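You operate a simulated robot arm through the tools that you are given. There is no shell and no other tool. Be economical: measure what you need, move in short steps, check, and stop when the job is done.

Carry out the task below with a simulated two-armed robot. There is one attempt and no reset: what you move stays moved.

Task
Dry the two boards from the drip tray in the white cabinet.
Fine: drying drawer pushed in, fan dial on till the lamp is green, then off; leave them in the drawer. Where these are worked on the way, their far stop is far enough and under half their travel is too little: drying drawer.

It is judged by the outcome, as a careful person would: the job done as asked, and still so three seconds after it is handed in. It fails if anything else is knocked over, pushed out of place, dropped, spilled or broken.

Robot
Two 7-joint arms with fingered hands on one trunk, on a base that drives. Base frame: it is fixed to the floor where the robot stands at the start and does not move with it; the origin is under the middle of the robot, x ahead of it, y to its left, z up. Units: cm, degrees, N and s.
The left shoulder is at the start at [6.3, 18.7, 118.1], the right one opposite. With the tool pointing down near the work surface each hand reaches from about 10 to 76 cm from the robot's upright axis, wherever it stands, measured 20 degrees to its own side. Places, roughly: drying drawer [60, 0, 80]; fan dial [70, -10, 90]; mesh of the drying drawer [70, 0, 80]; white cabinet [80, 10, 80]. Payload 3.6 kg a hand.
The TCP of each hand is the grasp point between the finger pads, 2.6 cm short of the fingertips. In the tool frame z runs along the fingers and y along their closing line. The gripper opens to 8.8 cm. The gripper's body begins 3 cm behind the TCP. The gripper is a hand of 3 fingers: y runs from the thumb to the fingers, the wrist lies at [-1.7, -9.8, -16.4] in the tool frame, and closing takes about 1.5 s.
Orientation is told as [roll, pitch, yaw] about the base's x, y, z axes, in that order, counted from this pose: with the fingers straight down and the wrist toward the robot, the tool's x, y and z point along [0, 1, 0], [1, 0, 0] and [0, 0, -1] of the base frame.

Tools
- The arms move only by the tool arm_command. It takes "left_motion", "right_motion" or both (then of equal length, played together; a hand with none holds still); each is a list that holds one entry, the list of rows, each a list of 7 numbers: the shift along the base's x, y, z in cm, then the turn, a rotation vector about the base's x, y, z in degrees, then the finger opening in cm, from 0 to 8.8. In form: [[[x, y, z, wx, wy, wz, hand], ...]]. A call has 1 to 10 rows; each row shifts and turns the commanded pose from where the row before left it. Rows are played at 5 a second. More than 5 cm and 8.6 degrees between two rows, or a gripper value outside its range, and nothing of the call is played. A pose out of reach is approached as far as the arm can. The call stops where the force on the tool passes 80 N (or 10 N more than at its start, if that is more) or the arm is blocked; 0.2 s more then pass. Each finger travels about 15.3 cm/s and halts on what it meets, pressing with about 24 N; the grip force reading is that of the motor and also rises with nothing between the fingers. The clock runs only during rows and for 0.2 s after the last one: add rows that do not move to give the fingers time. It gives the time, the measured TCP pose, the force on the tool (base axes), the opening and the grip force at its end, in the units of the frame above (readings bear some noise), with the torque about the TCP (base axes, N m) and any sound that the robot's microphone picked up.
- Cameras (640 x 400 px; columns grow to the right, rows downward): "scene" is now at [24.82, -0.13, 109.16]; the picture's right is [-0.02, -1.00, 0.00], its down [-0.35, 0.01, -0.94] and it looks along [0.94, -0.02, -0.35] (base axes); focal length 214 px, centre (320, 200). "left" rides on the left gripper at [-5.6, -8, -10.2] in its tool frame; the picture's right is [-0.73, -0.32, 0.60], its down [0.62, -0.67, 0.41] and it looks along [0.27, 0.68, 0.69] (tool axes); focal length 247 px, centre (320, 200). "right" rides on the right gripper at [5.6, -8, -10.2] in its tool frame; the picture's right is [-0.73, 0.32, -0.60], its down [-0.62, -0.67, 0.41] and it looks along [-0.27, 0.68, 0.69] (tool axes); focal length 247 px, centre (320, 200).
- camera(camera): a new picture of that camera. It takes no simulated time.
- slide_trunk(by): slides the trunk up (or, below 0, down) by that many cm; the arms and the scene camera ride with it, the base frame stays. It gives what a move gives, with no picture.
- roll_base(legs): drives the robot by 1 to 6 legs, each [ahead, left, turn to the left] in cm, cm and degrees, along the robot's own axes; the way and the turn of a leg run together, so that a leg with both is an arc; at most 150 cm and 180 degrees a leg. The arms and the cameras ride along, it lands a little off, and it stops where it bumps. It gives what a move gives.
- set_grasp(shape, hand): the hand has 3 fingers and takes this shape, open, in about a second: jaw (thumb against the fingers, like two jaws); tri (thumb and two fingers); tip (a fingertip pinch); poke (one finger out to press); point (the index stretched); flat (the hand flat); cup (the hand cupped); fist (a fist). The gripper value then closes the fingers along that shape, each until it touches; the sizes above hold for jaw. It gives what a move gives, with no picture.
- pan_tilt(pan, tilt): turns the head with the scene camera to pan (to the left, within 60 degrees either way) and tilt (down, from -29 to 69), counted from straight ahead of the robot. It gives what a move gives.
- locate(camera, pixels): for up to 12 pixels [column, row] of the newest picture of that camera ("zoom" is the newest enlarged one), the place [x, y, z] in the base frame of the surface seen there, good to about 0.3 cm. It takes no simulated time.
- enlarge(camera, box): a new picture of the part [left, top, right, bottom] of that camera's present view, enlarged. It takes no simulated time.
- hand_in(): hands the job in; it is judged then, once.

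Keep the steps short. Do not move on a guess: measure, check each grasp and each placing, and mend mistakes. In all there are 80 turns and 78 pictures (those below and enlarged ones count). Leave the grippers open and the arms clear of the work at the hand-in unless told otherwise, and finish with a single line.

The tools are called after "Request:" as a command line: name --argument value ..., lists and objects as JSON in quotes. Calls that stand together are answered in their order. arm_command: Moves the arms, as the interface text tells. Its arguments: {"type":"object","properties":{"left_motion":{"type":"array","items":{"type":"array","items":{"type":"array","items":{"type":"number"}}}},"right_motion":{"type":"array","items":{"type":"array","items":{"type":"array","items":{"type":"number"}}}}},"required":[]} The other tools are called the same way: slide_trunk (by) slides the trunk up or down; set_grasp (shape, hand) gives the hand a shape; roll_base (legs) drives the base; pan_tilt (pan, tilt) turns the head that bears the scene camera; camera (camera) takes a picture; locate (camera, pixels) gives the place of the surface under pixels of a picture; enlarge (camera, box) takes an enlarged picture of a part of a camera's view; hand_in () hands the job in.

At the start:

```text
clock: 0.0
left_eef_pos: [50.16, 23.99, 119.06]
left_ee_rot: [0.0, 0.0, 0.0]
left_wrist_force: [0.1, -0.2, 0.4]
left_ft_torque: [0.0, -0.02, -0.01]
left_opening: 8.76
left_gripper_force: 0.0
left_shape: jaw
right_eef_pos: [51.54, -19.4, 123.78]
right_ee_rot: [0.0, 0.0, 0.0]
right_wrist_force: [-0.1, 0.2, 0.6]
right_ft_torque: [-0.02, 0.03, -0.02]
right_opening: 8.78
right_gripper_force: 0.1
right_shape: jaw
trunk travel left (down, up): [-32.5, 43.2]
robot x, y, heading: [-0.23, 0.26, -0.1]
head pan, tilt: [-0.9, 20.6]
```

scene: 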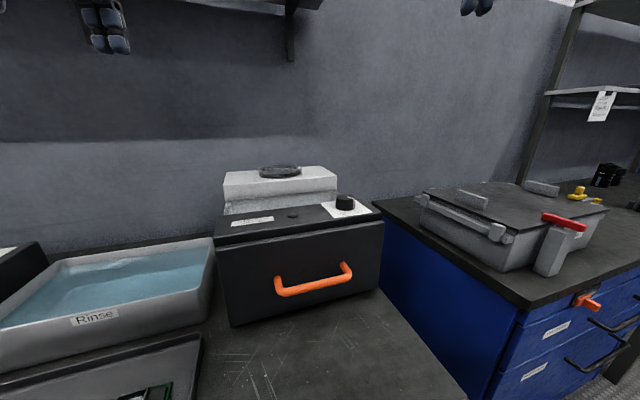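
right: 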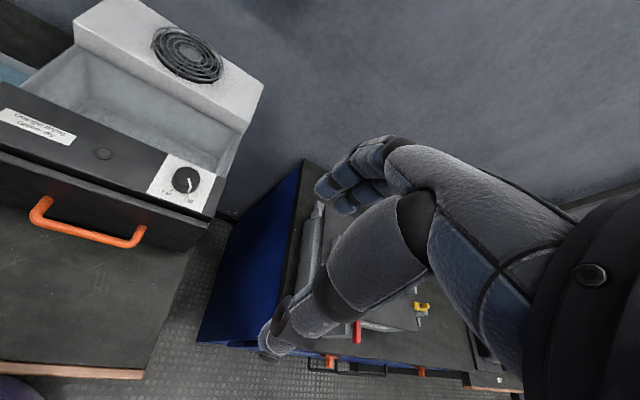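
left: 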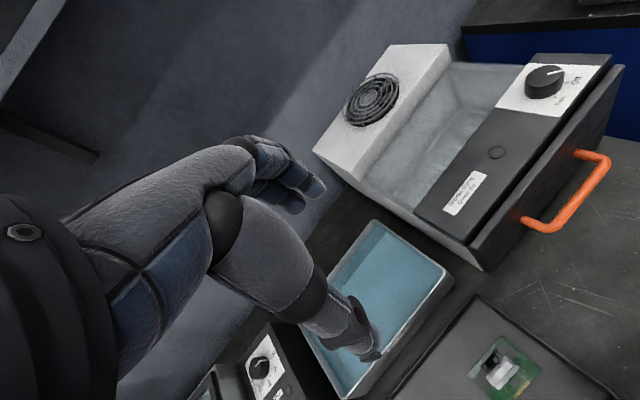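

I see the white drying cabinet with an orange drawer handle, the Rinse tray, and part of a tray with a board at lower left. First I look down and to the left to see the drip tray.

Request:
pan_tilt --pan 25 --tilt 50

Request:
camera --camera "scene"

Request:
enlarge --camera "left" --box '[400, 40, 640, 240]'

Request:
enlarge --camera "right" --box '[0, 80, 240, 240]'

```text
clock: 0.9
left_eef_pos: [50.13, 24.02, 119.08]
left_ee_rot: [-0.1, 0.0, 0.1]
left_wrist_force: [-0.1, -1.0, 0.9]
left_ft_torque: [0.0, -0.01, 0.02]
left_opening: 8.75
left_gripper_force: 0.1
left_shape: jaw
right_eef_pos: [51.61, -19.53, 123.75]
right_ee_rot: [-0.1, 0.0, 0.0]
right_wrist_force: [-0.1, -0.3, -0.3]
right_ft_torque: [0.03, 0.01, -0.06]
right_opening: 8.78
right_gripper_force: 0.0
right_shape: jaw
trunk travel left (down, up): [-32.5, 43.2]
robot x, y, heading: [-0.55, -0.18, 0.1]
head pan, tilt: [25.0, 50.0]
```

```text
74 pictures are left
```

scene: 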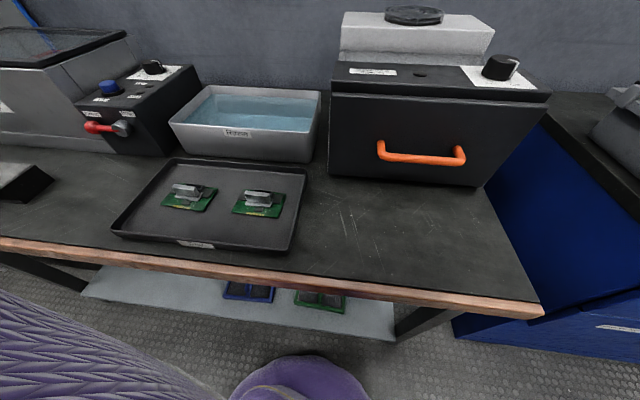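

```text
2.00 times, centred on (520, 140) of left
```

zoom: 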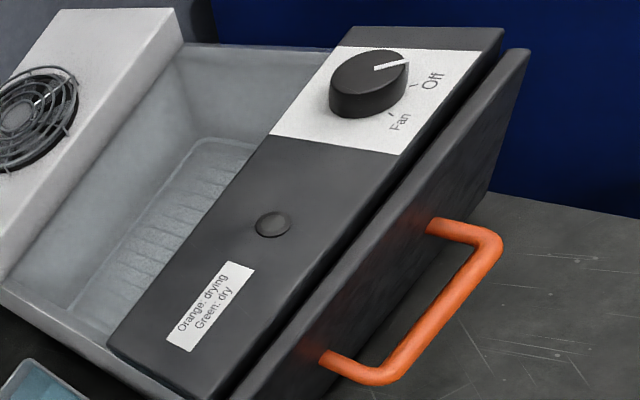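

```text
2.50 times, centred on (120, 160) of right
```

zoom: 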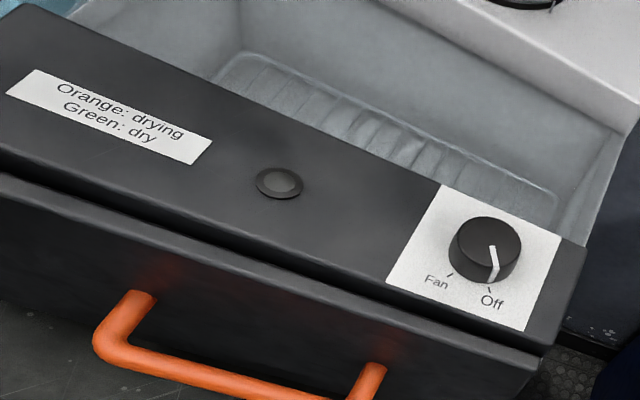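

Two boards with chip clips lie on the drip tray at (190,195) and (258,203). Dial mark stands at Off; Fan is clockwise seen from above. I measure the tray, boards, handle, and cabinet.

Request:
locate --camera "scene" --pixels '[[187, 189], [190, 205], [258, 197], [258, 212], [280, 230], [140, 200], [402, 158], [440, 160], [382, 145], [459, 148], [502, 62], [420, 75]]'

Request:
enlarge --camera "scene" --box '[110, 150, 310, 260]'

Request:
enlarge --camera "scene" --box '[320, 0, 560, 190]'

Request:
enlarge --camera "left" --box '[420, 290, 600, 400]'

```text
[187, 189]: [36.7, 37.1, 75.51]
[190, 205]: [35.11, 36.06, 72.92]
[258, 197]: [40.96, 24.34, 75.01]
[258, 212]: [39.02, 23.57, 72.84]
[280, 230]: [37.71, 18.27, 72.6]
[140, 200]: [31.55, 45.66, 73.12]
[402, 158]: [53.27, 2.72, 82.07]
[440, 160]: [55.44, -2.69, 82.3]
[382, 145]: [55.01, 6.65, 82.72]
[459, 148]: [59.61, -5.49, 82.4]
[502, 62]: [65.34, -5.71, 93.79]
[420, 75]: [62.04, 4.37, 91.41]
```

```text
3.20 times, centred on (210, 205) of scene
```

zoom: 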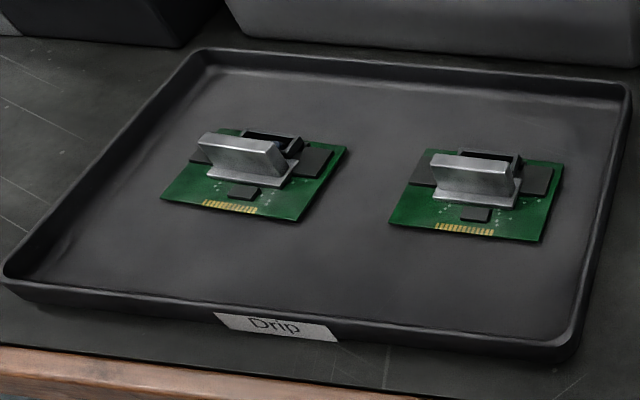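

```text
2.11 times, centred on (440, 95) of scene
```

zoom: 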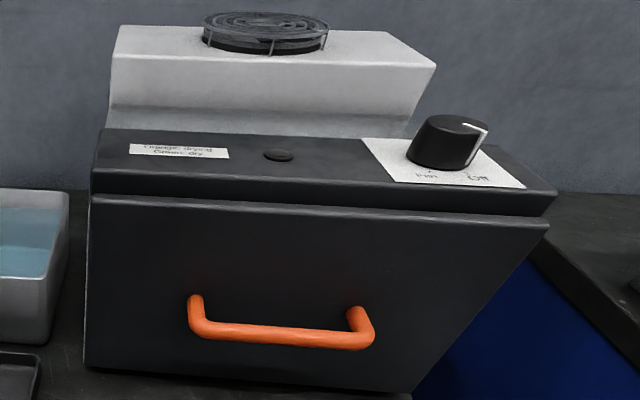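

```text
3.56 times, centred on (510, 345) of left
```

zoom: 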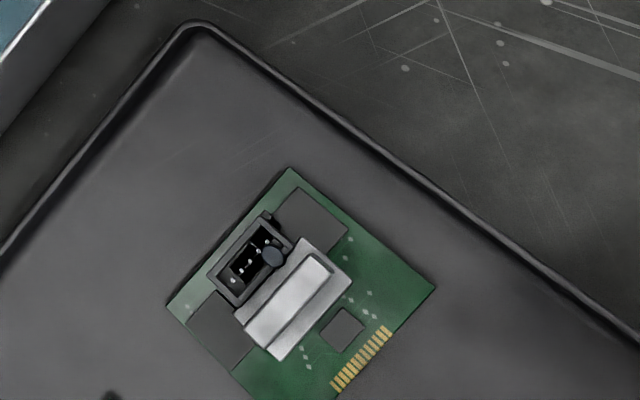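

The boards carry an upright metal fin, good for a pinch. Now I measure the cabinet's angle and handle more exactly, with the left camera picture and the scene one.

Request:
locate --camera "scene" --pixels '[[335, 110], [430, 110], [520, 112], [335, 165], [480, 175], [395, 155], [420, 158], [450, 160], [348, 68], [400, 68], [455, 73], [258, 193]]'

Request:
locate --camera "left" --pixels '[[560, 217], [575, 203], [590, 186], [602, 170], [550, 80], [497, 152], [525, 100], [475, 65], [440, 110], [415, 165], [400, 140], [450, 90]]'

Request:
locate --camera "zoom" --pixels '[[280, 310], [260, 330], [310, 275], [300, 300], [180, 300], [290, 175], [430, 288], [345, 335], [480, 200], [100, 100]]'

```text
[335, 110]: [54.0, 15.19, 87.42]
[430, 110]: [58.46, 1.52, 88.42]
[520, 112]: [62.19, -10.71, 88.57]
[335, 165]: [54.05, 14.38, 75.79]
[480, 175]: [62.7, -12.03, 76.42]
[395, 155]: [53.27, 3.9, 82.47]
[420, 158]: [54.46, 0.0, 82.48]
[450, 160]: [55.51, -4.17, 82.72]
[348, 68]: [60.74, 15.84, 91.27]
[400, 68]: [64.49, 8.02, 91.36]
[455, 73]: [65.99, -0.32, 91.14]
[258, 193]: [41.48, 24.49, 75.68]
```

```text
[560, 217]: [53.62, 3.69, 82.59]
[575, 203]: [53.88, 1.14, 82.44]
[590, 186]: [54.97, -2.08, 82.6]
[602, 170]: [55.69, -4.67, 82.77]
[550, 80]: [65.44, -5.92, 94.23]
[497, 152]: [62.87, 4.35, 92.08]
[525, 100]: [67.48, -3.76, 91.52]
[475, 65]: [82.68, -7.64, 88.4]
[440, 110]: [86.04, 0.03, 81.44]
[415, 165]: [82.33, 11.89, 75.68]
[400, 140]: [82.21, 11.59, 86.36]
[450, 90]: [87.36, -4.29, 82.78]
```

```text
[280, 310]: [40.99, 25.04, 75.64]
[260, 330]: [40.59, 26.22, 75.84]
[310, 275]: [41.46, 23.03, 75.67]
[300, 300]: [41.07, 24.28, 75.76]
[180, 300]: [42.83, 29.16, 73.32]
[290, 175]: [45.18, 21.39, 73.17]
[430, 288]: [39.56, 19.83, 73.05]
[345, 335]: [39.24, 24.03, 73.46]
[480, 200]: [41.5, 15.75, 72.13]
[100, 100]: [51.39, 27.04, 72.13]
```

The cabinet is turned about 16.5° to the left, the handle bar centre is about (54.8,-0.2,82). I bring the right hand down in front of the handle, pitched about -56 and yawed 16.5.

Request:
arm_command --right_motion '[[[-0.8, 1.35, -2.9, 0, -8, 0, 6], [-0.8, 1.35, -2.9, 0, -8, 0, 6], [-0.8, 1.35, -2.9, 0, -8, 0, 6], [-0.8, 1.35, -2.9, 0, -8, 0, 6], [-0.8, 1.35, -2.9, 0, -8, 0, 6], [-0.8, 1.35, -2.9, 0, -8, 0, 6], [-0.8, 1.35, -2.9, 0, -8, 0, 6], [-0.8, 1.35, -2.9, 0, 0, 8.25, 6], [-0.8, 1.35, -2.9, 0, 0, 8.25, 6], [-0.5, 1.0, -2.0, 0, 0, 0, 6]]]'

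Request:
pan_tilt --pan 0 --tilt 40

Request:
camera --camera "scene"

Request:
camera --camera "right"

```text
clock: 3.1
left_eef_pos: [50.13, 23.94, 119.13]
left_ee_rot: [0.1, 0.0, 0.0]
left_wrist_force: [-0.9, 0.1, -0.1]
left_ft_torque: [-0.01, 0.01, -0.01]
left_opening: 8.77
left_gripper_force: 0.0
left_shape: jaw
right_eef_pos: [40.97, -0.52, 100.24]
right_ee_rot: [-1.6, -56.2, 16.8]
right_wrist_force: [0.3, -0.4, -0.8]
right_ft_torque: [-0.02, -0.03, -0.02]
right_opening: 6.03
right_gripper_force: 0.0
right_shape: jaw
right hand out of reach, approached as far as the arm can: row 7, 8, 9
trunk travel left (down, up): [-32.5, 43.2]
robot x, y, heading: [-0.24, 0.21, 0.1]
head pan, tilt: [25.0, 50.0]
```

```text
clock: 4.0
left_eef_pos: [50.12, 23.91, 119.1]
left_ee_rot: [0.1, 0.1, 0.0]
left_wrist_force: [-0.2, 0.7, 0.2]
left_ft_torque: [0.01, -0.02, 0.01]
left_opening: 8.79
left_gripper_force: 0.2
left_shape: jaw
right_eef_pos: [41.32, -0.88, 100.31]
right_ee_rot: [-2.2, -56.3, 16.9]
right_wrist_force: [0.1, 0.4, 0.4]
right_ft_torque: [0.02, 0.01, 0.01]
right_opening: 6.05
right_gripper_force: 0.2
right_shape: jaw
trunk travel left (down, up): [-32.5, 43.2]
robot x, y, heading: [-0.13, -0.3, -0.1]
head pan, tilt: [0.0, 40.0]
```

```text
68 pictures are left
```

scene: 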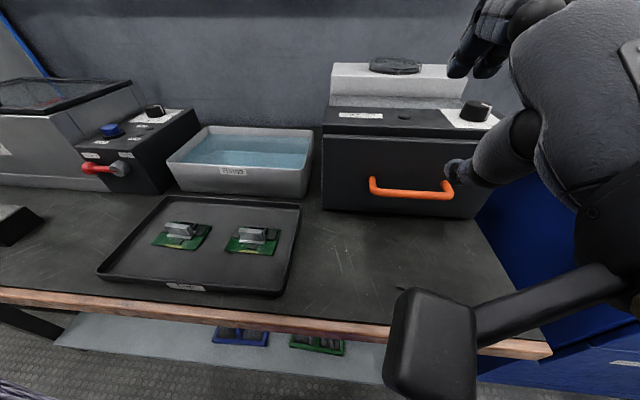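

```text
67 pictures are left
```

right: 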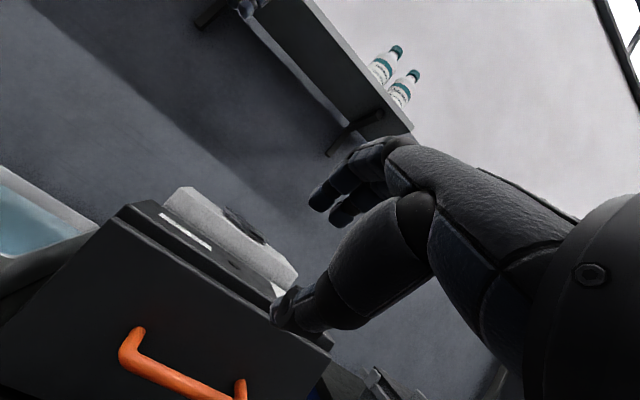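

The picture shows the hand further right than the reading suggests, so I check by locating the thumb (455,170) and fingers (470,60).

Request:
locate --camera "scene" --pixels '[[452, 168], [500, 165], [458, 68], [485, 70], [400, 189], [430, 340], [560, 80]]'

Request:
locate --camera "right" --pixels '[[285, 312], [340, 215], [180, 380], [320, 190]]'

```text
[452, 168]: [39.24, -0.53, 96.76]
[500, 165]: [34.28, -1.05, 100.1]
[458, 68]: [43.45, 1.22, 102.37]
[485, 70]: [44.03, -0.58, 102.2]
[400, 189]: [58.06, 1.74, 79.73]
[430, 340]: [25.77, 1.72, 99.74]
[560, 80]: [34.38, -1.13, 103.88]
```

```text
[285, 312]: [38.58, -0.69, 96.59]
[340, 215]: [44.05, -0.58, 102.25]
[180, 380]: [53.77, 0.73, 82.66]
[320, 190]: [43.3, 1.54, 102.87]
```

Locate agrees with the readings, so the pose is right. The pitched hand was near its inner limit, so I back the base up 12 cm to give room for the pull.

Request:
roll_base --legs '[[-12, 0, 0]]'

Request:
pan_tilt --pan 0 --tilt 40

```text
clock: 5.3
left_eef_pos: [37.82, 23.96, 119.16]
left_ee_rot: [0.0, -0.1, 0.0]
left_wrist_force: [0.0, 0.0, 0.7]
left_ft_torque: [-0.02, -0.02, 0.05]
left_opening: 8.74
left_gripper_force: 0.0
left_shape: jaw
right_eef_pos: [29.05, -0.79, 100.48]
right_ee_rot: [-2.4, -56.2, 17.0]
right_wrist_force: [0.2, 0.3, 0.7]
right_ft_torque: [-0.04, -0.01, 0.01]
right_opening: 6.02
right_gripper_force: 0.0
right_shape: jaw
trunk travel left (down, up): [-32.5, 43.2]
robot x, y, heading: [-11.99, 0.08, -0.1]
head pan, tilt: [0.0, 40.0]
```

```text
clock: 5.9
left_eef_pos: [38.19, 24.08, 119.14]
left_ee_rot: [-0.1, 0.2, 0.0]
left_wrist_force: [0.4, -0.9, -0.5]
left_ft_torque: [0.01, -0.01, -0.02]
left_opening: 8.76
left_gripper_force: 0.0
left_shape: jaw
right_eef_pos: [29.25, -1.33, 100.16]
right_ee_rot: [-3.5, -55.9, 17.8]
right_wrist_force: [-0.2, -0.1, -0.2]
right_ft_torque: [0.05, 0.0, 0.02]
right_opening: 6.02
right_gripper_force: 0.1
right_shape: jaw
trunk travel left (down, up): [-32.5, 43.2]
robot x, y, heading: [-12.22, 0.25, -0.2]
head pan, tilt: [0.0, 40.0]
```

Now I move the right hand to a pre-grasp about 8 cm before the bar.

Request:
arm_command --right_motion '[[[2.7, -0.1, -1.95, 0, 0, 0, 5], [2.7, -0.1, -1.95, 0, 0, 0, 5], [2.7, -0.1, -1.95, 0, 0, 0, 5], [2.7, -0.1, -1.95, 0, 0, 0, 5], [2.7, -0.1, -1.95, 0, 0, 0, 5], [2.7, -0.1, -1.95, 0, 0, 0, 5], [2.7, -0.2, -1.95, 0, 0, 0, 5], [0, 0, 0, 0, 0, 0, 5]]]'

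Request:
camera --camera "scene"

Request:
camera --camera "right"

```text
clock: 7.7
left_eef_pos: [38.07, 23.88, 119.06]
left_ee_rot: [0.0, 0.0, 0.0]
left_wrist_force: [-0.4, 0.4, 0.7]
left_ft_torque: [-0.03, 0.04, 0.01]
left_opening: 8.78
left_gripper_force: 0.1
left_shape: jaw
right_eef_pos: [40.23, 8.58, 99.0]
right_ee_rot: [-2.1, -55.6, 16.2]
right_wrist_force: [0.3, 0.5, -0.8]
right_ft_torque: [0.0, -0.02, 0.02]
right_opening: 5.04
right_gripper_force: 0.1
right_shape: jaw
right hand out of reach, approached as far as the arm can: row 1, 2, 3, 4, 5, 6, 7
trunk travel left (down, up): [-32.5, 43.2]
robot x, y, heading: [-11.74, -0.03, 0.1]
head pan, tilt: [0.0, 40.0]
```

```text
66 pictures are left
```

scene: 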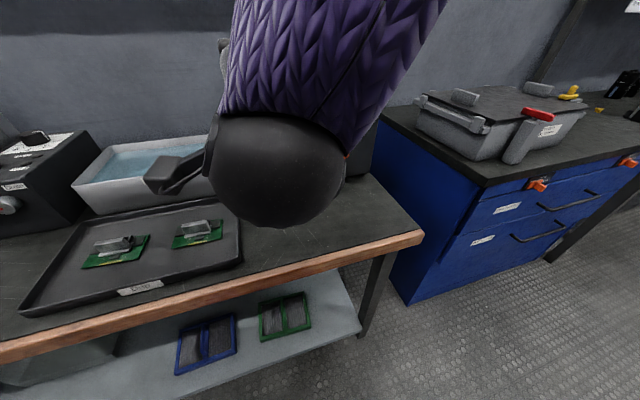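

```text
65 pictures are left
```

right: 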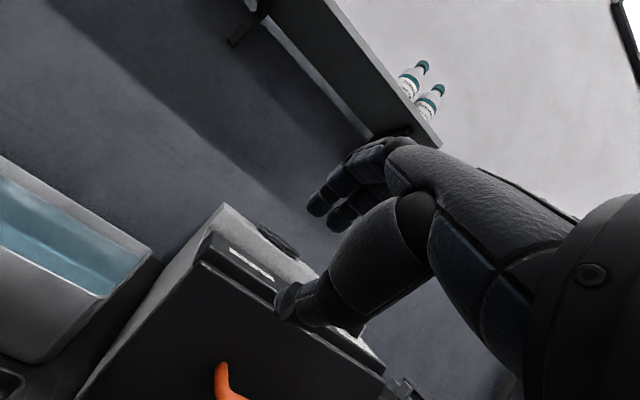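

The hand did not reach; the steep pitch twists the arm. I turn the pitch back to about -25 and move right, clear above the bench.

Request:
arm_command --right_motion '[[[0, -2, 1, -2.13, 7.19, 0, 5], [0, -2, 1, -2.13, 7.19, 0, 5], [0, -2, 0, -2.13, 7.19, 0, 5], [0, -2, 0, -2.13, 7.19, 0, 5], [0.5, -2, 0, 0, 0, 0, 5], [0.5, -2, 0, 0, 0, 0, 5], [0, -2, 0, 0, 0, 0, 5], [0, 0, 0, 0, 0, 0, 5]]]'

Request:
camera --camera "scene"

```text
clock: 9.5
left_eef_pos: [38.11, 24.03, 119.02]
left_ee_rot: [-0.1, 0.0, 0.0]
left_wrist_force: [0.1, 1.0, 0.4]
left_ft_torque: [-0.01, 0.01, -0.06]
left_opening: 8.78
left_gripper_force: 0.0
left_shape: jaw
right_eef_pos: [41.28, -5.36, 100.94]
right_ee_rot: [-2.1, -26.2, 16.8]
right_wrist_force: [-0.2, 0.3, -0.1]
right_ft_torque: [0.02, 0.02, -0.03]
right_opening: 5.03
right_gripper_force: 0.0
right_shape: jaw
trunk travel left (down, up): [-32.5, 43.2]
robot x, y, heading: [-12.14, 0.36, -0.0]
head pan, tilt: [0.0, 40.0]
```

```text
64 pictures are left
```

scene: 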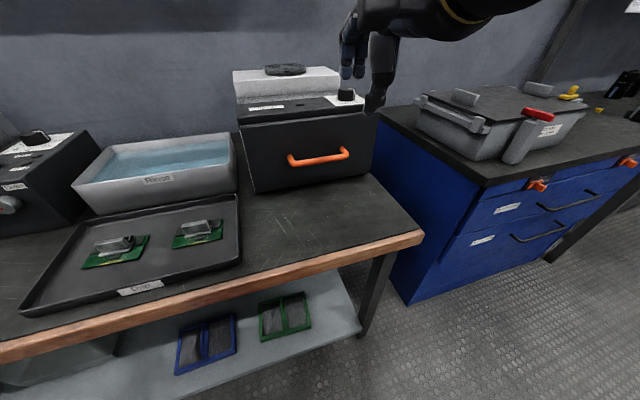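

The arm is good again. I go to the pre-grasp about 7 cm above the bar along the hand's axis with the opening narrowed to 3.4.

Request:
arm_command --right_motion '[[[1.3, 0.7, -1, 0, 0, 0, 3.4], [1.8, 0.7, -2.3, 0, 0, 0, 3.4], [1.8, 0.7, -2.3, 0, 0, 0, 3.4], [1.8, 0.7, -2.3, 0, 0, 0, 3.4], [1.8, 0.7, -2.3, 0, 0, 0, 3.4], [1.8, 0.7, -2.3, 0, 0, 0, 3.4], [0, 0, 0, 0, 0, 0, 3.4]]]'

Request:
enlarge --camera "scene" --box '[220, 40, 420, 200]'

Request:
camera --camera "right"

```text
clock: 11.1
left_eef_pos: [38.01, 23.88, 119.22]
left_ee_rot: [0.0, -0.1, -0.1]
left_wrist_force: [-0.1, 0.7, -0.4]
left_ft_torque: [-0.02, 0.0, 0.01]
left_opening: 8.76
left_gripper_force: 0.1
left_shape: jaw
right_eef_pos: [49.06, -0.89, 92.66]
right_ee_rot: [-2.0, -26.3, 16.8]
right_wrist_force: [-0.2, 0.4, -0.6]
right_ft_torque: [0.02, 0.0, -0.02]
right_opening: 3.46
right_gripper_force: 0.1
right_shape: jaw
right hand out of reach, approached as far as the arm can: row 4, 5, 6
trunk travel left (down, up): [-32.5, 43.2]
robot x, y, heading: [-11.62, 0.13, 0.0]
head pan, tilt: [0.0, 40.0]
```

```text
2.50 times, centred on (320, 120) of scene
```

zoom: 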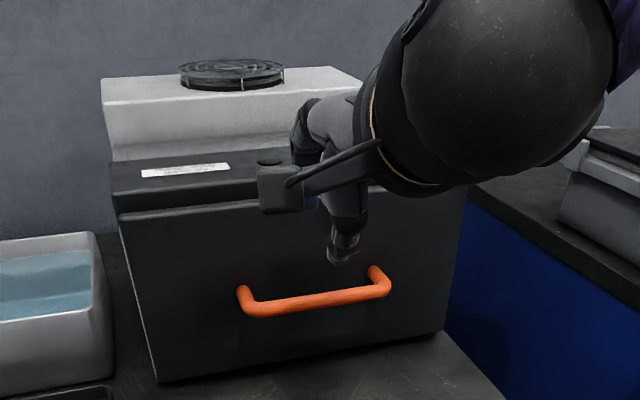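

```text
62 pictures are left
```

right: 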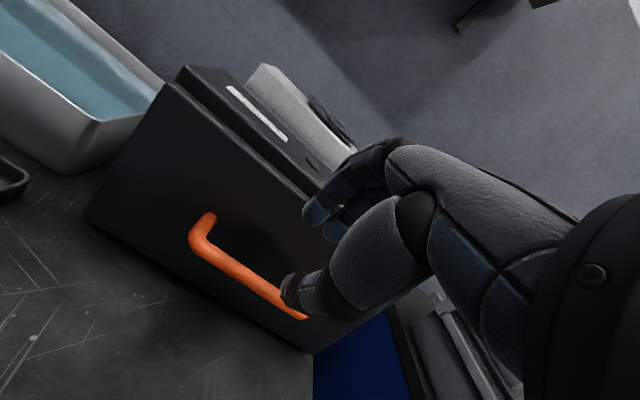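

Still not quite in reach: turning the robot itself to face the cabinet should help both arms. I first retreat the hand up and undo its yaw.

Request:
arm_command --right_motion '[[[-1.5, -1, 2.5, 0, 0, 0, 3.4], [-1.5, -1, 2.5, 0, 0, -8.25, 3.4], [-1.5, -1, 2.5, 0, 0, -8.25, 3.4], [-1.5, -1, 2.5, 0, 0, 0, 3.4], [-1.5, -1, 2.5, 0, 0, 0, 3.4], [-1.5, -1, 2.5, 0, 0, 0, 3.4], [0, -1, 0, 0, 0, 0, 3.4]]]'

Request:
roll_base --legs '[[0, 0, 16.5], [7, -2, 0]]'

Request:
camera --camera "scene"

```text
clock: 12.7
left_eef_pos: [38.09, 23.94, 119.02]
left_ee_rot: [0.1, 0.0, 0.1]
left_wrist_force: [-0.4, 0.5, 0.0]
left_ft_torque: [0.0, 0.01, 0.0]
left_opening: 8.74
left_gripper_force: 0.1
left_shape: jaw
right_eef_pos: [40.21, -7.9, 107.68]
right_ee_rot: [-1.9, -26.2, 0.4]
right_wrist_force: [0.2, 0.5, 0.8]
right_ft_torque: [0.03, 0.02, -0.03]
right_opening: 3.44
right_gripper_force: 0.0
right_shape: jaw
trunk travel left (down, up): [-32.5, 43.2]
robot x, y, heading: [-12.1, -0.21, -0.1]
head pan, tilt: [0.0, 40.0]
```

```text
clock: 14.6
left_eef_pos: [36.76, 37.11, 119.06]
left_ee_rot: [0.0, 0.1, 16.3]
left_wrist_force: [0.2, -0.3, -1.1]
left_ft_torque: [0.04, 0.04, 0.03]
left_opening: 8.75
left_gripper_force: 0.0
left_shape: jaw
right_eef_pos: [47.65, 7.28, 107.45]
right_ee_rot: [-1.9, -26.1, 16.6]
right_wrist_force: [0.5, 0.0, -0.2]
right_ft_torque: [0.0, 0.0, 0.02]
right_opening: 3.44
right_gripper_force: 0.0
right_shape: jaw
trunk travel left (down, up): [-32.5, 43.2]
robot x, y, heading: [-4.86, 0.16, 16.1]
head pan, tilt: [0.0, 40.0]
```

```text
61 pictures are left
```

scene: 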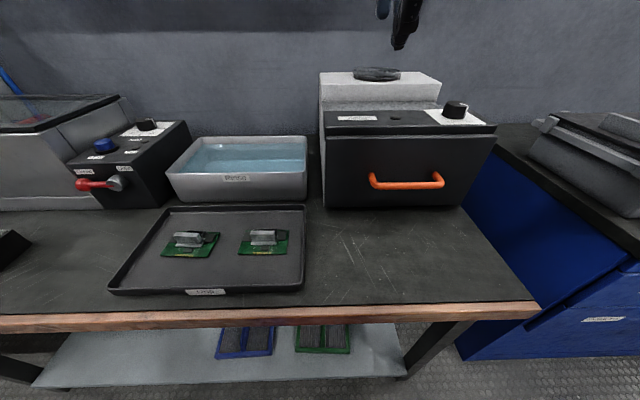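

The cabinet now faces the robot squarely. I lower the hand in front of the drawer and then to the pre-grasp.

Request:
arm_command --right_motion '[[[-0.4, -2.6, -3.1, 0, 0, 0, 3.4], [-0.4, -2.6, -3.1, 0, 0, 0, 3.4], [-0.4, -2.6, -3.1, 0, 0, 0, 3.4], [-0.4, -2.6, -3.1, 0, 0, 0, 3.4], [1.9, 0.6, -2.2, 0, 0, 0, 3.4], [1.9, 0.6, -2.2, 0, 0, 0, 3.4], [1.9, 0.6, -2.2, 0, 0, 0, 3.4], [0, 0, 0, 0, 0, 0, 3.4]]]'

Request:
enlarge --camera "scene" --box '[300, 60, 520, 220]'

Request:
camera --camera "right"

```text
clock: 16.4
left_eef_pos: [36.62, 37.24, 119.1]
left_ee_rot: [0.1, 0.0, 16.4]
left_wrist_force: [0.5, 0.1, -0.1]
left_ft_torque: [-0.03, 0.01, 0.01]
left_opening: 8.76
left_gripper_force: 0.0
left_shape: jaw
right_eef_pos: [51.06, 2.16, 91.09]
right_ee_rot: [-2.1, -26.0, 16.4]
right_wrist_force: [0.1, 0.0, -0.4]
right_ft_torque: [0.01, -0.03, -0.01]
right_opening: 3.41
right_gripper_force: 0.1
right_shape: jaw
right hand out of reach, approached as far as the arm can: row 4, 5, 6, 7
trunk travel left (down, up): [-32.5, 43.2]
robot x, y, heading: [-4.73, -0.23, 16.0]
head pan, tilt: [0.0, 40.0]
```

```text
2.50 times, centred on (410, 140) of scene
```

zoom: 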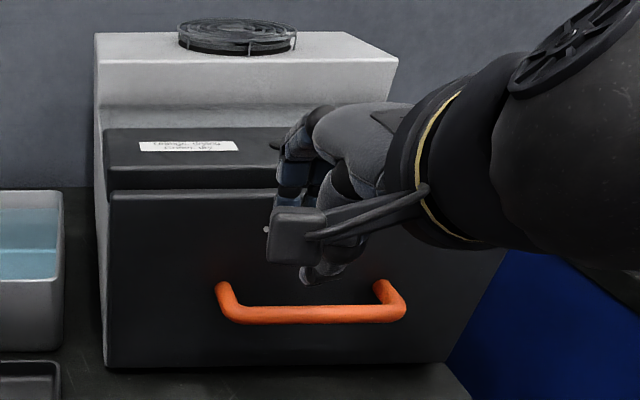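

```text
59 pictures are left
```

right: 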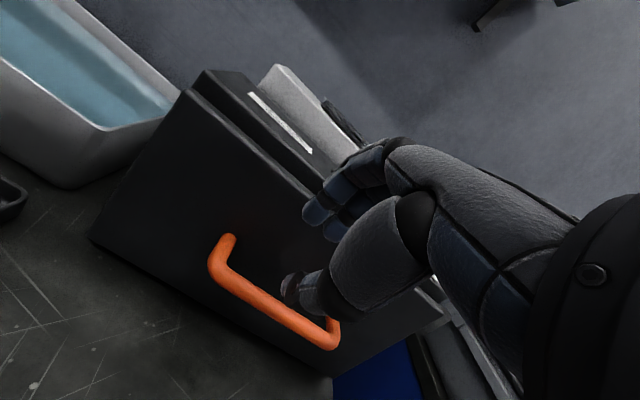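

The wrist seems limited when reaching low with a high shoulder. I lift the hand away and lower the trunk 16 cm so the forearm comes in flatter.

Request:
arm_command --right_motion '[[[-1.5, -1.2, 4, 0, 0, 0, 3.4], [-1.5, -1.2, 4, 0, 0, 0, 3.4], [-1.5, -1.2, 4, 0, 0, 0, 3.4], [-1.5, -1.2, 4, 0, 0, 0, 3.4], [0, 0, 0, 0, 0, 0, 3.4]]]'

Request:
slide_trunk --by -16

Request:
camera --camera "scene"

```text
clock: 17.6
left_eef_pos: [36.66, 37.18, 119.15]
left_ee_rot: [-0.1, 0.2, 16.3]
left_wrist_force: [-0.2, -0.3, -0.3]
left_ft_torque: [-0.01, -0.02, 0.01]
left_opening: 8.73
left_gripper_force: 0.0
left_shape: jaw
right_eef_pos: [44.93, -2.45, 107.25]
right_ee_rot: [-2.0, -26.3, 16.7]
right_wrist_force: [0.1, 0.3, -1.1]
right_ft_torque: [0.02, -0.01, 0.0]
right_opening: 3.45
right_gripper_force: 0.0
right_shape: jaw
trunk travel left (down, up): [-32.5, 43.2]
robot x, y, heading: [-4.52, 0.27, 16.2]
head pan, tilt: [0.0, 40.0]
```

```text
clock: 19.5
left_eef_pos: [36.63, 37.09, 103.27]
left_ee_rot: [0.0, 0.1, 16.3]
left_wrist_force: [0.5, 0.1, 0.0]
left_ft_torque: [-0.02, 0.0, -0.03]
left_opening: 8.74
left_gripper_force: 0.1
left_shape: jaw
right_eef_pos: [47.71, -1.73, 86.71]
right_ee_rot: [-1.9, -20.0, 16.6]
right_wrist_force: [0.3, 0.0, 0.4]
right_ft_torque: [0.03, 0.0, 0.0]
right_opening: 3.4
right_gripper_force: 0.0
right_shape: jaw
trunk travel left (down, up): [-16.5, 59.2]
robot x, y, heading: [-4.87, 0.14, 16.6]
head pan, tilt: [0.0, 40.0]
```

```text
58 pictures are left
```

scene: 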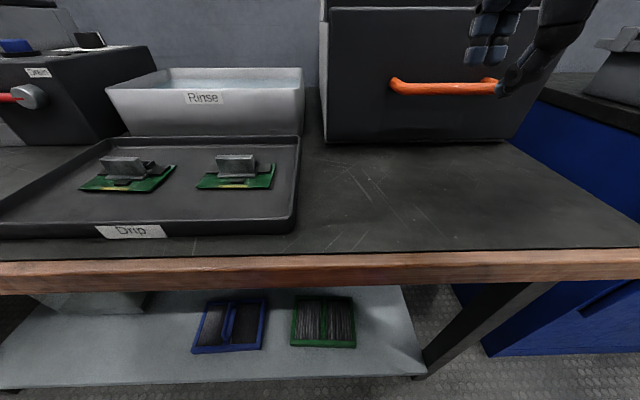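

The hand now sits at (47.7,-1.7,86.7), pitch -20. I move it horizontally forward so the open fingers straddle the bar from above.

Request:
arm_command --right_motion '[[[1.7, 0.3, 0.3, 0, 0, 0, 3.4], [1.7, 0.3, 0.2, 0, 0, 0, 3.4], [1.7, 0.3, 0.2, 0, 0, 0, 3.4], [0, 0, 0, 0, 0, 0, 3.4]]]'

Request:
enlarge --camera "scene" --box '[320, 0, 600, 160]'

Request:
camera --camera "right"

```text
clock: 20.5
left_eef_pos: [36.6, 37.24, 103.06]
left_ee_rot: [-0.1, 0.0, 16.4]
left_wrist_force: [-0.8, 0.8, 0.5]
left_ft_torque: [0.02, -0.04, 0.0]
left_opening: 8.75
left_gripper_force: 0.2
left_shape: jaw
right_eef_pos: [52.76, -0.99, 87.21]
right_ee_rot: [-1.9, -19.8, 16.7]
right_wrist_force: [0.4, 0.3, 0.3]
right_ft_torque: [0.01, 0.01, -0.02]
right_opening: 3.41
right_gripper_force: 0.2
right_shape: jaw
trunk travel left (down, up): [-16.5, 59.2]
robot x, y, heading: [-4.37, 0.0, 16.3]
head pan, tilt: [0.0, 40.0]
```

```text
2.29 times, centred on (460, 80) of scene
```

zoom: 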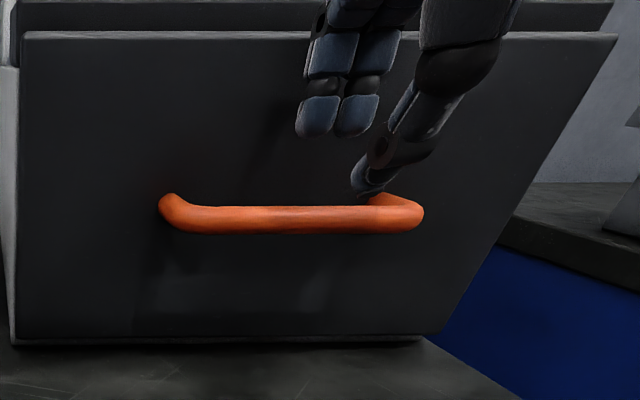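

```text
56 pictures are left
```

right: 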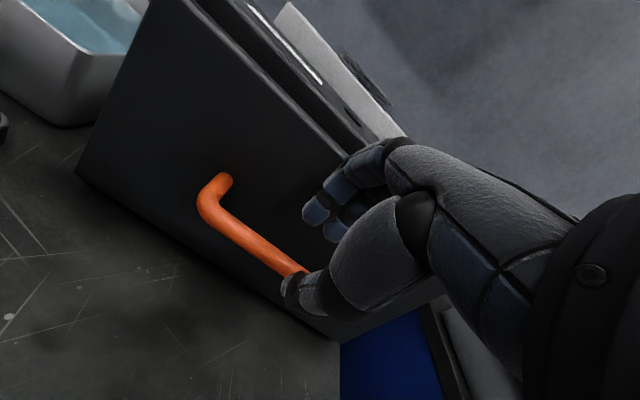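

The thumb tip appears near the right end of the bar; I locate the finger and thumb tips before lowering.

Request:
locate --camera "zoom" --pixels '[[314, 125], [355, 125], [362, 182], [290, 210], [390, 208], [180, 205], [420, 210], [230, 90], [500, 150], [410, 140]]'

Request:
locate --camera "right" --pixels '[[290, 292], [315, 215], [330, 228], [260, 245], [215, 200], [295, 268]]'

```text
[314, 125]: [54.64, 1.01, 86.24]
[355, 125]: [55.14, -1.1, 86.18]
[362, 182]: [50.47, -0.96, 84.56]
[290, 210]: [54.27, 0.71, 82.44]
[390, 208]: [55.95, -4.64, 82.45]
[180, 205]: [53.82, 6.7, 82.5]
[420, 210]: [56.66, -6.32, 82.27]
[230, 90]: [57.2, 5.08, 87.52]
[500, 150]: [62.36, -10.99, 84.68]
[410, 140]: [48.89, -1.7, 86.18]
```

```text
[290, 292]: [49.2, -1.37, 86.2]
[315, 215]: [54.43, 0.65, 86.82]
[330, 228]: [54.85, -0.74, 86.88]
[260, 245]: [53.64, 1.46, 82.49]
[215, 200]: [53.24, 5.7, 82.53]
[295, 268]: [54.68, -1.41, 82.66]
```

Fingers and thumb straddle correctly. I lower along the hand's axis about 5 cm.

Request:
arm_command --right_motion '[[[0.7, 0.2, -1.3, 0, 0, 0, 3.4], [0.6, 0.15, -1.3, 0, 0, 0, 3.4], [0.4, 0.1, -1.2, 0, 0, 0, 3.4], [0.3, 0.1, -1.2, 0, 0, 0, 3.4], [0, 0, 0, 0, 0, 0, 3.4]]]'

Request:
enlarge --camera "scene" --box '[320, 0, 600, 160]'

```text
clock: 21.7
left_eef_pos: [36.37, 36.99, 103.3]
left_ee_rot: [0.0, -0.2, 16.3]
left_wrist_force: [0.5, 0.0, -0.1]
left_ft_torque: [0.01, 0.01, 0.0]
left_opening: 8.77
left_gripper_force: 0.1
left_shape: jaw
right_eef_pos: [54.18, -0.32, 82.69]
right_ee_rot: [-1.7, -20.1, 16.9]
right_wrist_force: [-30.5, -9.6, 10.5]
right_ft_torque: [0.48, -1.23, 0.33]
right_opening: 3.04
right_gripper_force: 0.0
right_shape: jaw
trunk travel left (down, up): [-16.5, 59.2]
robot x, y, heading: [-4.75, 0.06, 16.1]
head pan, tilt: [0.0, 40.0]
```

```text
2.29 times, centred on (460, 80) of scene
```

zoom: 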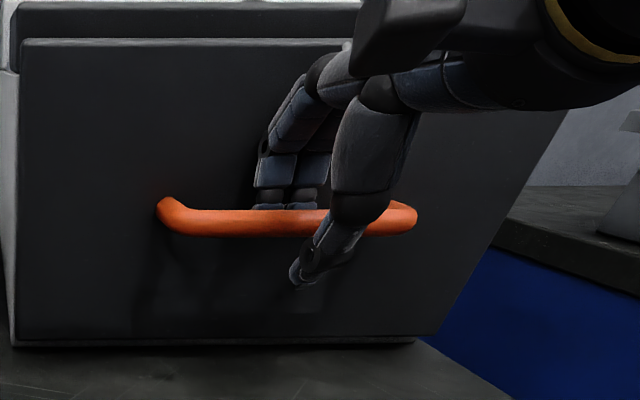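

The fingers are behind the bar, the thumb in front, pressing the face lightly. I back off a hair and close.

Request:
arm_command --right_motion '[[[-0.5, -0.15, 0, 0, 0, 0, 3.0], [0, 0, 0, 0, 0, 0, 0], [0, 0, 0, 0, 0, 0, 0], [0, 0, 0, 0, 0, 0, 0], [0, 0, 0, 0, 0, 0, 0]]]'

```text
clock: 22.9
left_eef_pos: [36.83, 37.04, 103.08]
left_ee_rot: [0.0, 0.2, 16.3]
left_wrist_force: [-0.6, -0.2, -0.5]
left_ft_torque: [0.03, 0.01, -0.04]
left_opening: 8.79
left_gripper_force: 0.0
left_shape: jaw
right_eef_pos: [54.32, -0.59, 82.11]
right_ee_rot: [-2.1, -19.6, 16.5]
right_wrist_force: [2.4, -4.6, -16.3]
right_ft_torque: [-0.03, 0.06, 0.04]
right_opening: 0.0
right_gripper_force: 23.8
right_shape: jaw
trunk travel left (down, up): [-16.5, 59.2]
robot x, y, heading: [-4.62, 0.4, 16.4]
head pan, tilt: [0.0, 40.0]
```

The opening reads 0, so I check where the fingers closed.

Request:
enlarge --camera "scene" --box '[370, 0, 550, 120]'

Request:
enlarge --camera "right" --box '[160, 120, 400, 320]'

```text
3.33 times, centred on (460, 60) of scene
```

zoom: 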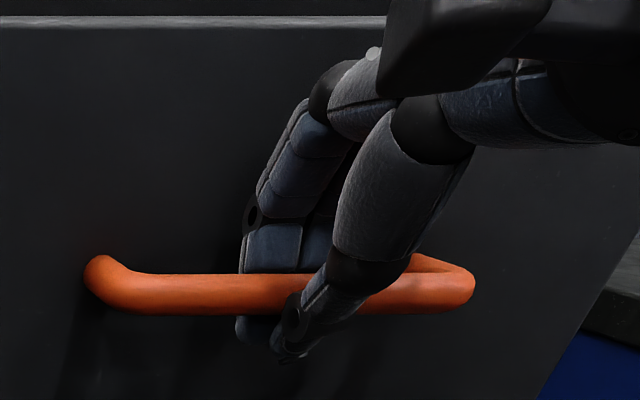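

```text
2.00 times, centred on (280, 220) of right
```

zoom: 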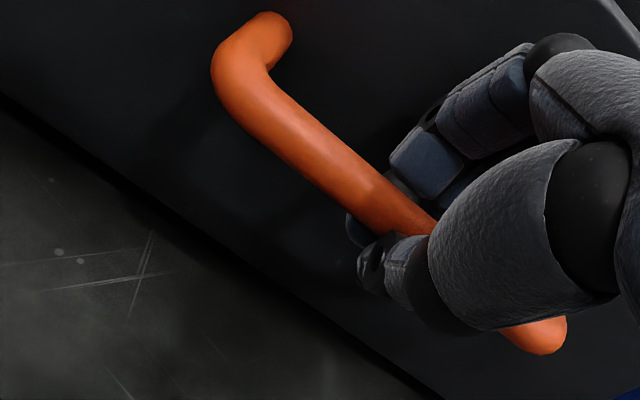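

The bar is caged between fingers and thumb. I pull the drawer out along the cabinet axis.

Request:
arm_command --right_motion '[[[-1.5, -0.45, 0, 0, 0, 0, 0], [-1.9, -0.57, 0, 0, 0, 0, 0], [-1.9, -0.57, 0, 0, 0, 0, 0], [-1.9, -0.57, 0, 0, 0, 0, 0], [-1.9, -0.57, 0, 0, 0, 0, 0]]]'

Request:
camera --camera "scene"

```text
clock: 24.1
left_eef_pos: [36.72, 36.94, 103.16]
left_ee_rot: [0.1, 0.1, 16.4]
left_wrist_force: [0.0, 0.3, -0.3]
left_ft_torque: [0.06, 0.01, -0.03]
left_opening: 8.77
left_gripper_force: 0.0
left_shape: jaw
right_eef_pos: [46.64, -2.45, 81.93]
right_ee_rot: [-1.8, -20.2, 16.2]
right_wrist_force: [7.8, -18.6, -3.4]
right_ft_torque: [-0.06, -0.02, -0.06]
right_opening: 0.01
right_gripper_force: 24.1
right_shape: jaw
right hand out of reach, approached as far as the arm can: row 5
trunk travel left (down, up): [-16.5, 59.2]
robot x, y, heading: [-4.88, 0.21, 16.3]
head pan, tilt: [0.0, 40.0]
```

```text
52 pictures are left
```

scene: 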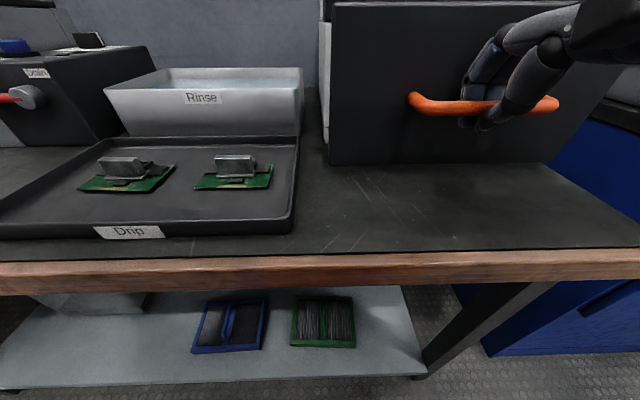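

The drawer is coming out. The arm is near its inner limit, so I pull further by driving the base straight back.

Request:
roll_base --legs '[[-6, 0, 0]]'

Request:
camera --camera "scene"

```text
clock: 25.0
left_eef_pos: [30.96, 35.31, 103.17]
left_ee_rot: [0.1, 0.0, 16.3]
left_wrist_force: [-0.5, 0.2, 0.5]
left_ft_torque: [0.01, 0.0, -0.01]
left_opening: 8.76
left_gripper_force: 0.1
left_shape: jaw
right_eef_pos: [40.72, -4.07, 81.59]
right_ee_rot: [-1.8, -19.9, 16.6]
right_wrist_force: [2.4, -10.1, -9.1]
right_ft_torque: [0.03, 0.04, -0.03]
right_opening: 0.0
right_gripper_force: 23.9
right_shape: jaw
trunk travel left (down, up): [-16.5, 59.2]
robot x, y, heading: [-10.34, -1.59, 16.5]
head pan, tilt: [0.0, 40.0]
```

```text
51 pictures are left
```

scene: 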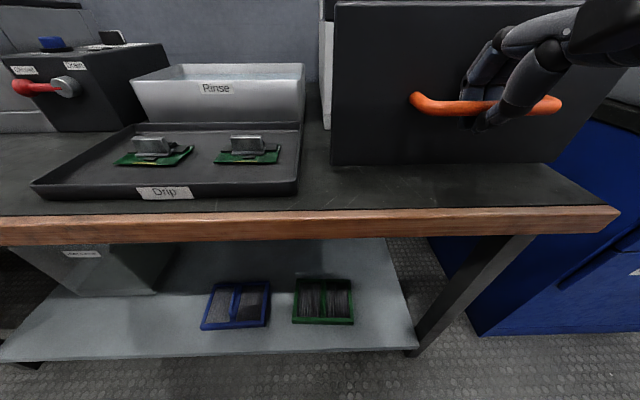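

About 14 cm out and still moving freely. Another 5 cm.

Request:
roll_base --legs '[[-5, 0, 0]]'

Request:
camera --camera "scene"

```text
clock: 26.0
left_eef_pos: [26.1, 33.92, 103.16]
left_ee_rot: [0.1, 0.0, 16.3]
left_wrist_force: [0.7, -0.1, 1.4]
left_ft_torque: [0.02, 0.02, 0.02]
left_opening: 8.75
left_gripper_force: 0.1
left_shape: jaw
right_eef_pos: [35.97, -5.59, 81.58]
right_ee_rot: [-2.0, -19.8, 16.5]
right_wrist_force: [4.6, -11.5, -7.4]
right_ft_torque: [0.0, 0.02, -0.01]
right_opening: 0.01
right_gripper_force: 24.0
right_shape: jaw
trunk travel left (down, up): [-16.5, 59.2]
robot x, y, heading: [-15.23, -2.9, 16.2]
head pan, tilt: [0.0, 40.0]
```

```text
50 pictures are left
```

scene: 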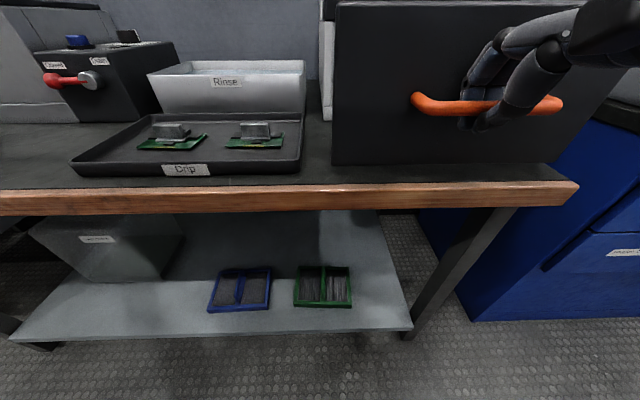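

19 cm out, still no stop felt. Another 3 cm while watching force.

Request:
roll_base --legs '[[-3, 0, 0]]'

Request:
camera --camera "left"

Request:
camera --camera "right"

```text
clock: 26.8
left_eef_pos: [23.23, 33.02, 103.18]
left_ee_rot: [-0.1, 0.0, 16.3]
left_wrist_force: [-0.1, 0.2, -0.5]
left_ft_torque: [-0.02, -0.02, 0.01]
left_opening: 8.77
left_gripper_force: 0.0
left_shape: jaw
right_eef_pos: [33.11, -6.34, 81.6]
right_ee_rot: [-2.0, -19.5, 16.4]
right_wrist_force: [6.2, -7.4, -6.1]
right_ft_torque: [0.01, 0.02, 0.02]
right_opening: 0.03
right_gripper_force: 24.1
right_shape: jaw
trunk travel left (down, up): [-16.5, 59.2]
robot x, y, heading: [-18.04, -3.99, 16.1]
head pan, tilt: [0.0, 40.0]
```

```text
49 pictures are left
```

left: 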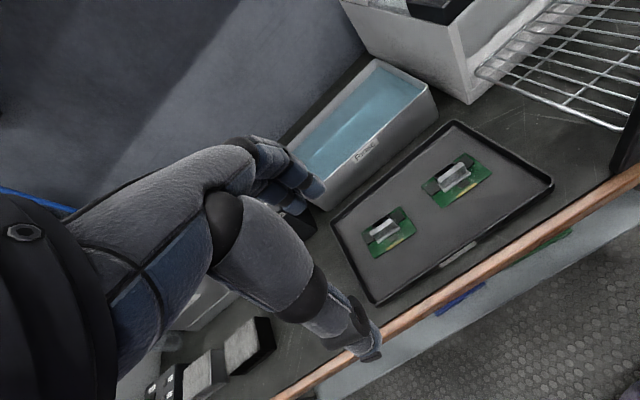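

```text
48 pictures are left
```

right: 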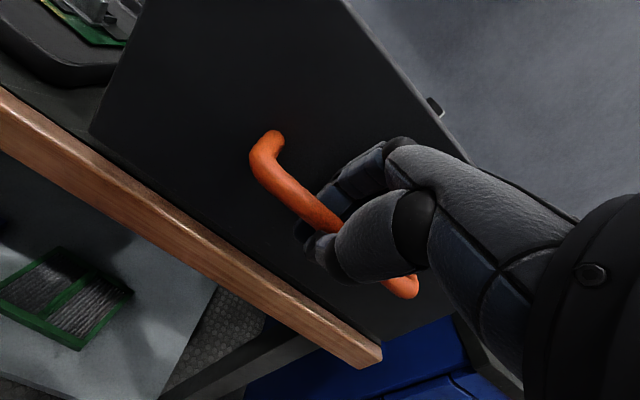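

The wire mesh is out. I pull a little more to find the stop.

Request:
roll_base --legs '[[-3, 0, 0]]'

Request:
enlarge --camera "left" --box '[400, 0, 640, 200]'

Request:
enlarge --camera "scene" --box '[280, 0, 600, 200]'

```text
clock: 27.8
left_eef_pos: [20.82, 32.83, 102.77]
left_ee_rot: [0.0, 0.3, 16.6]
left_wrist_force: [-0.3, 0.0, 0.3]
left_ft_torque: [0.0, -0.04, -0.03]
left_opening: 8.81
left_gripper_force: 0.0
left_shape: jaw
right_eef_pos: [32.1, -6.82, 81.51]
right_ee_rot: [-2.3, -20.8, 15.2]
right_wrist_force: [37.9, 21.4, -22.6]
right_ft_torque: [-0.13, 0.66, 0.69]
right_opening: 0.22
right_gripper_force: 24.2
right_shape: jaw
trunk travel left (down, up): [-16.5, 59.2]
robot x, y, heading: [-21.06, -4.44, 16.4]
head pan, tilt: [0.0, 40.0]
stopped in leg 1: the force on the tool passed its limit at 87 N (the readings are from after the stop); the commanded pose is now the measured one
```

```text
2.00 times, centred on (520, 100) of left
```

zoom: 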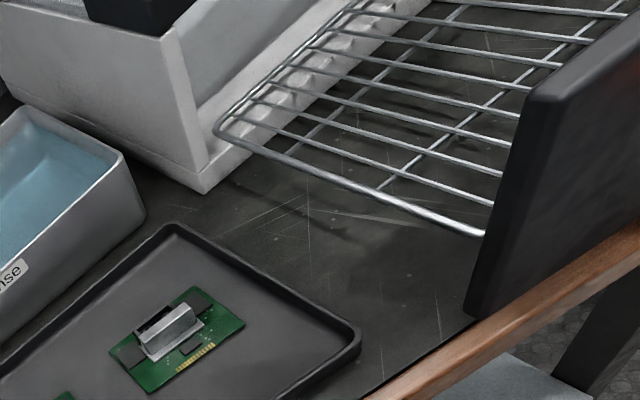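

```text
2.00 times, centred on (440, 100) of scene
```

zoom: 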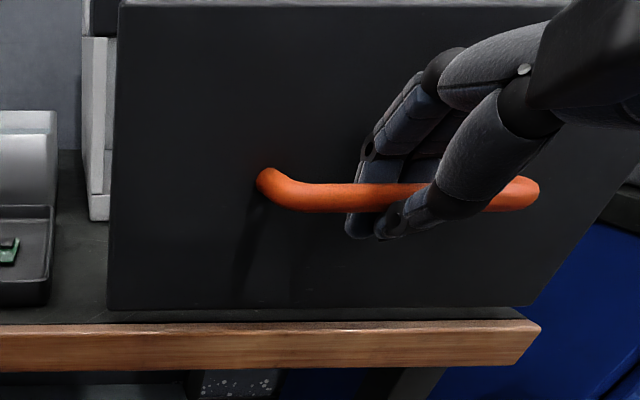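

Drawer at its stop (87 N felt). I open the fingers and lift the hand straight off the bar.

Request:
arm_command --right_motion '[[[0, 0, 0, 0, 0, 0, 3.2], [0, 0, 0, 0, 0, 0, 3.2], [0, 0, 0, 0, 0, 0, 3.2], [-0.3, -0.1, 1.2, 0, 0, 0, 3.2], [-0.4, -0.1, 1.2, 0, 0, 0, 3.2], [-0.5, -0.15, 1.3, 0, 0, 0, 3.2], [-0.5, -0.15, 1.5, 0, 0, 0, 3.2], [-0.3, -0.1, 1.5, 0, 0, 0, 3.2]]]'

Request:
enlarge --camera "scene" --box '[280, 0, 600, 200]'

```text
clock: 29.6
left_eef_pos: [20.33, 32.46, 103.13]
left_ee_rot: [-0.1, 0.0, 16.5]
left_wrist_force: [-0.6, -0.1, 0.7]
left_ft_torque: [-0.01, -0.03, -0.03]
left_opening: 8.77
left_gripper_force: 0.0
left_shape: jaw
right_eef_pos: [31.41, -6.24, 88.08]
right_ee_rot: [-2.2, -20.7, 15.5]
right_wrist_force: [-0.3, 0.9, 1.3]
right_ft_torque: [-0.03, 0.01, 0.01]
right_opening: 3.2
right_gripper_force: 0.1
right_shape: jaw
right hand out of reach, approached as far as the arm can: row 5, 6, 7, 8
trunk travel left (down, up): [-16.5, 59.2]
robot x, y, heading: [-20.89, -4.72, 16.0]
head pan, tilt: [0.0, 40.0]
```

```text
2.00 times, centred on (440, 100) of scene
```

zoom: 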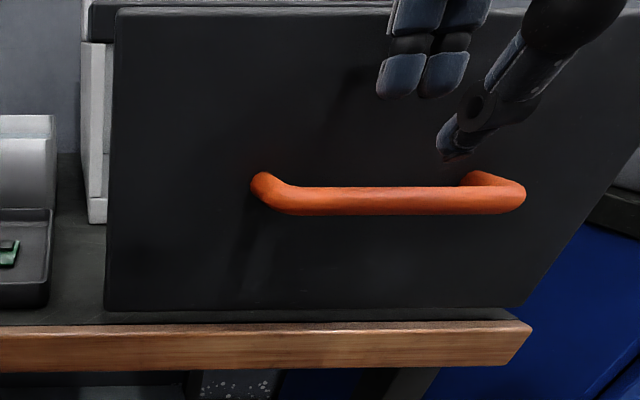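

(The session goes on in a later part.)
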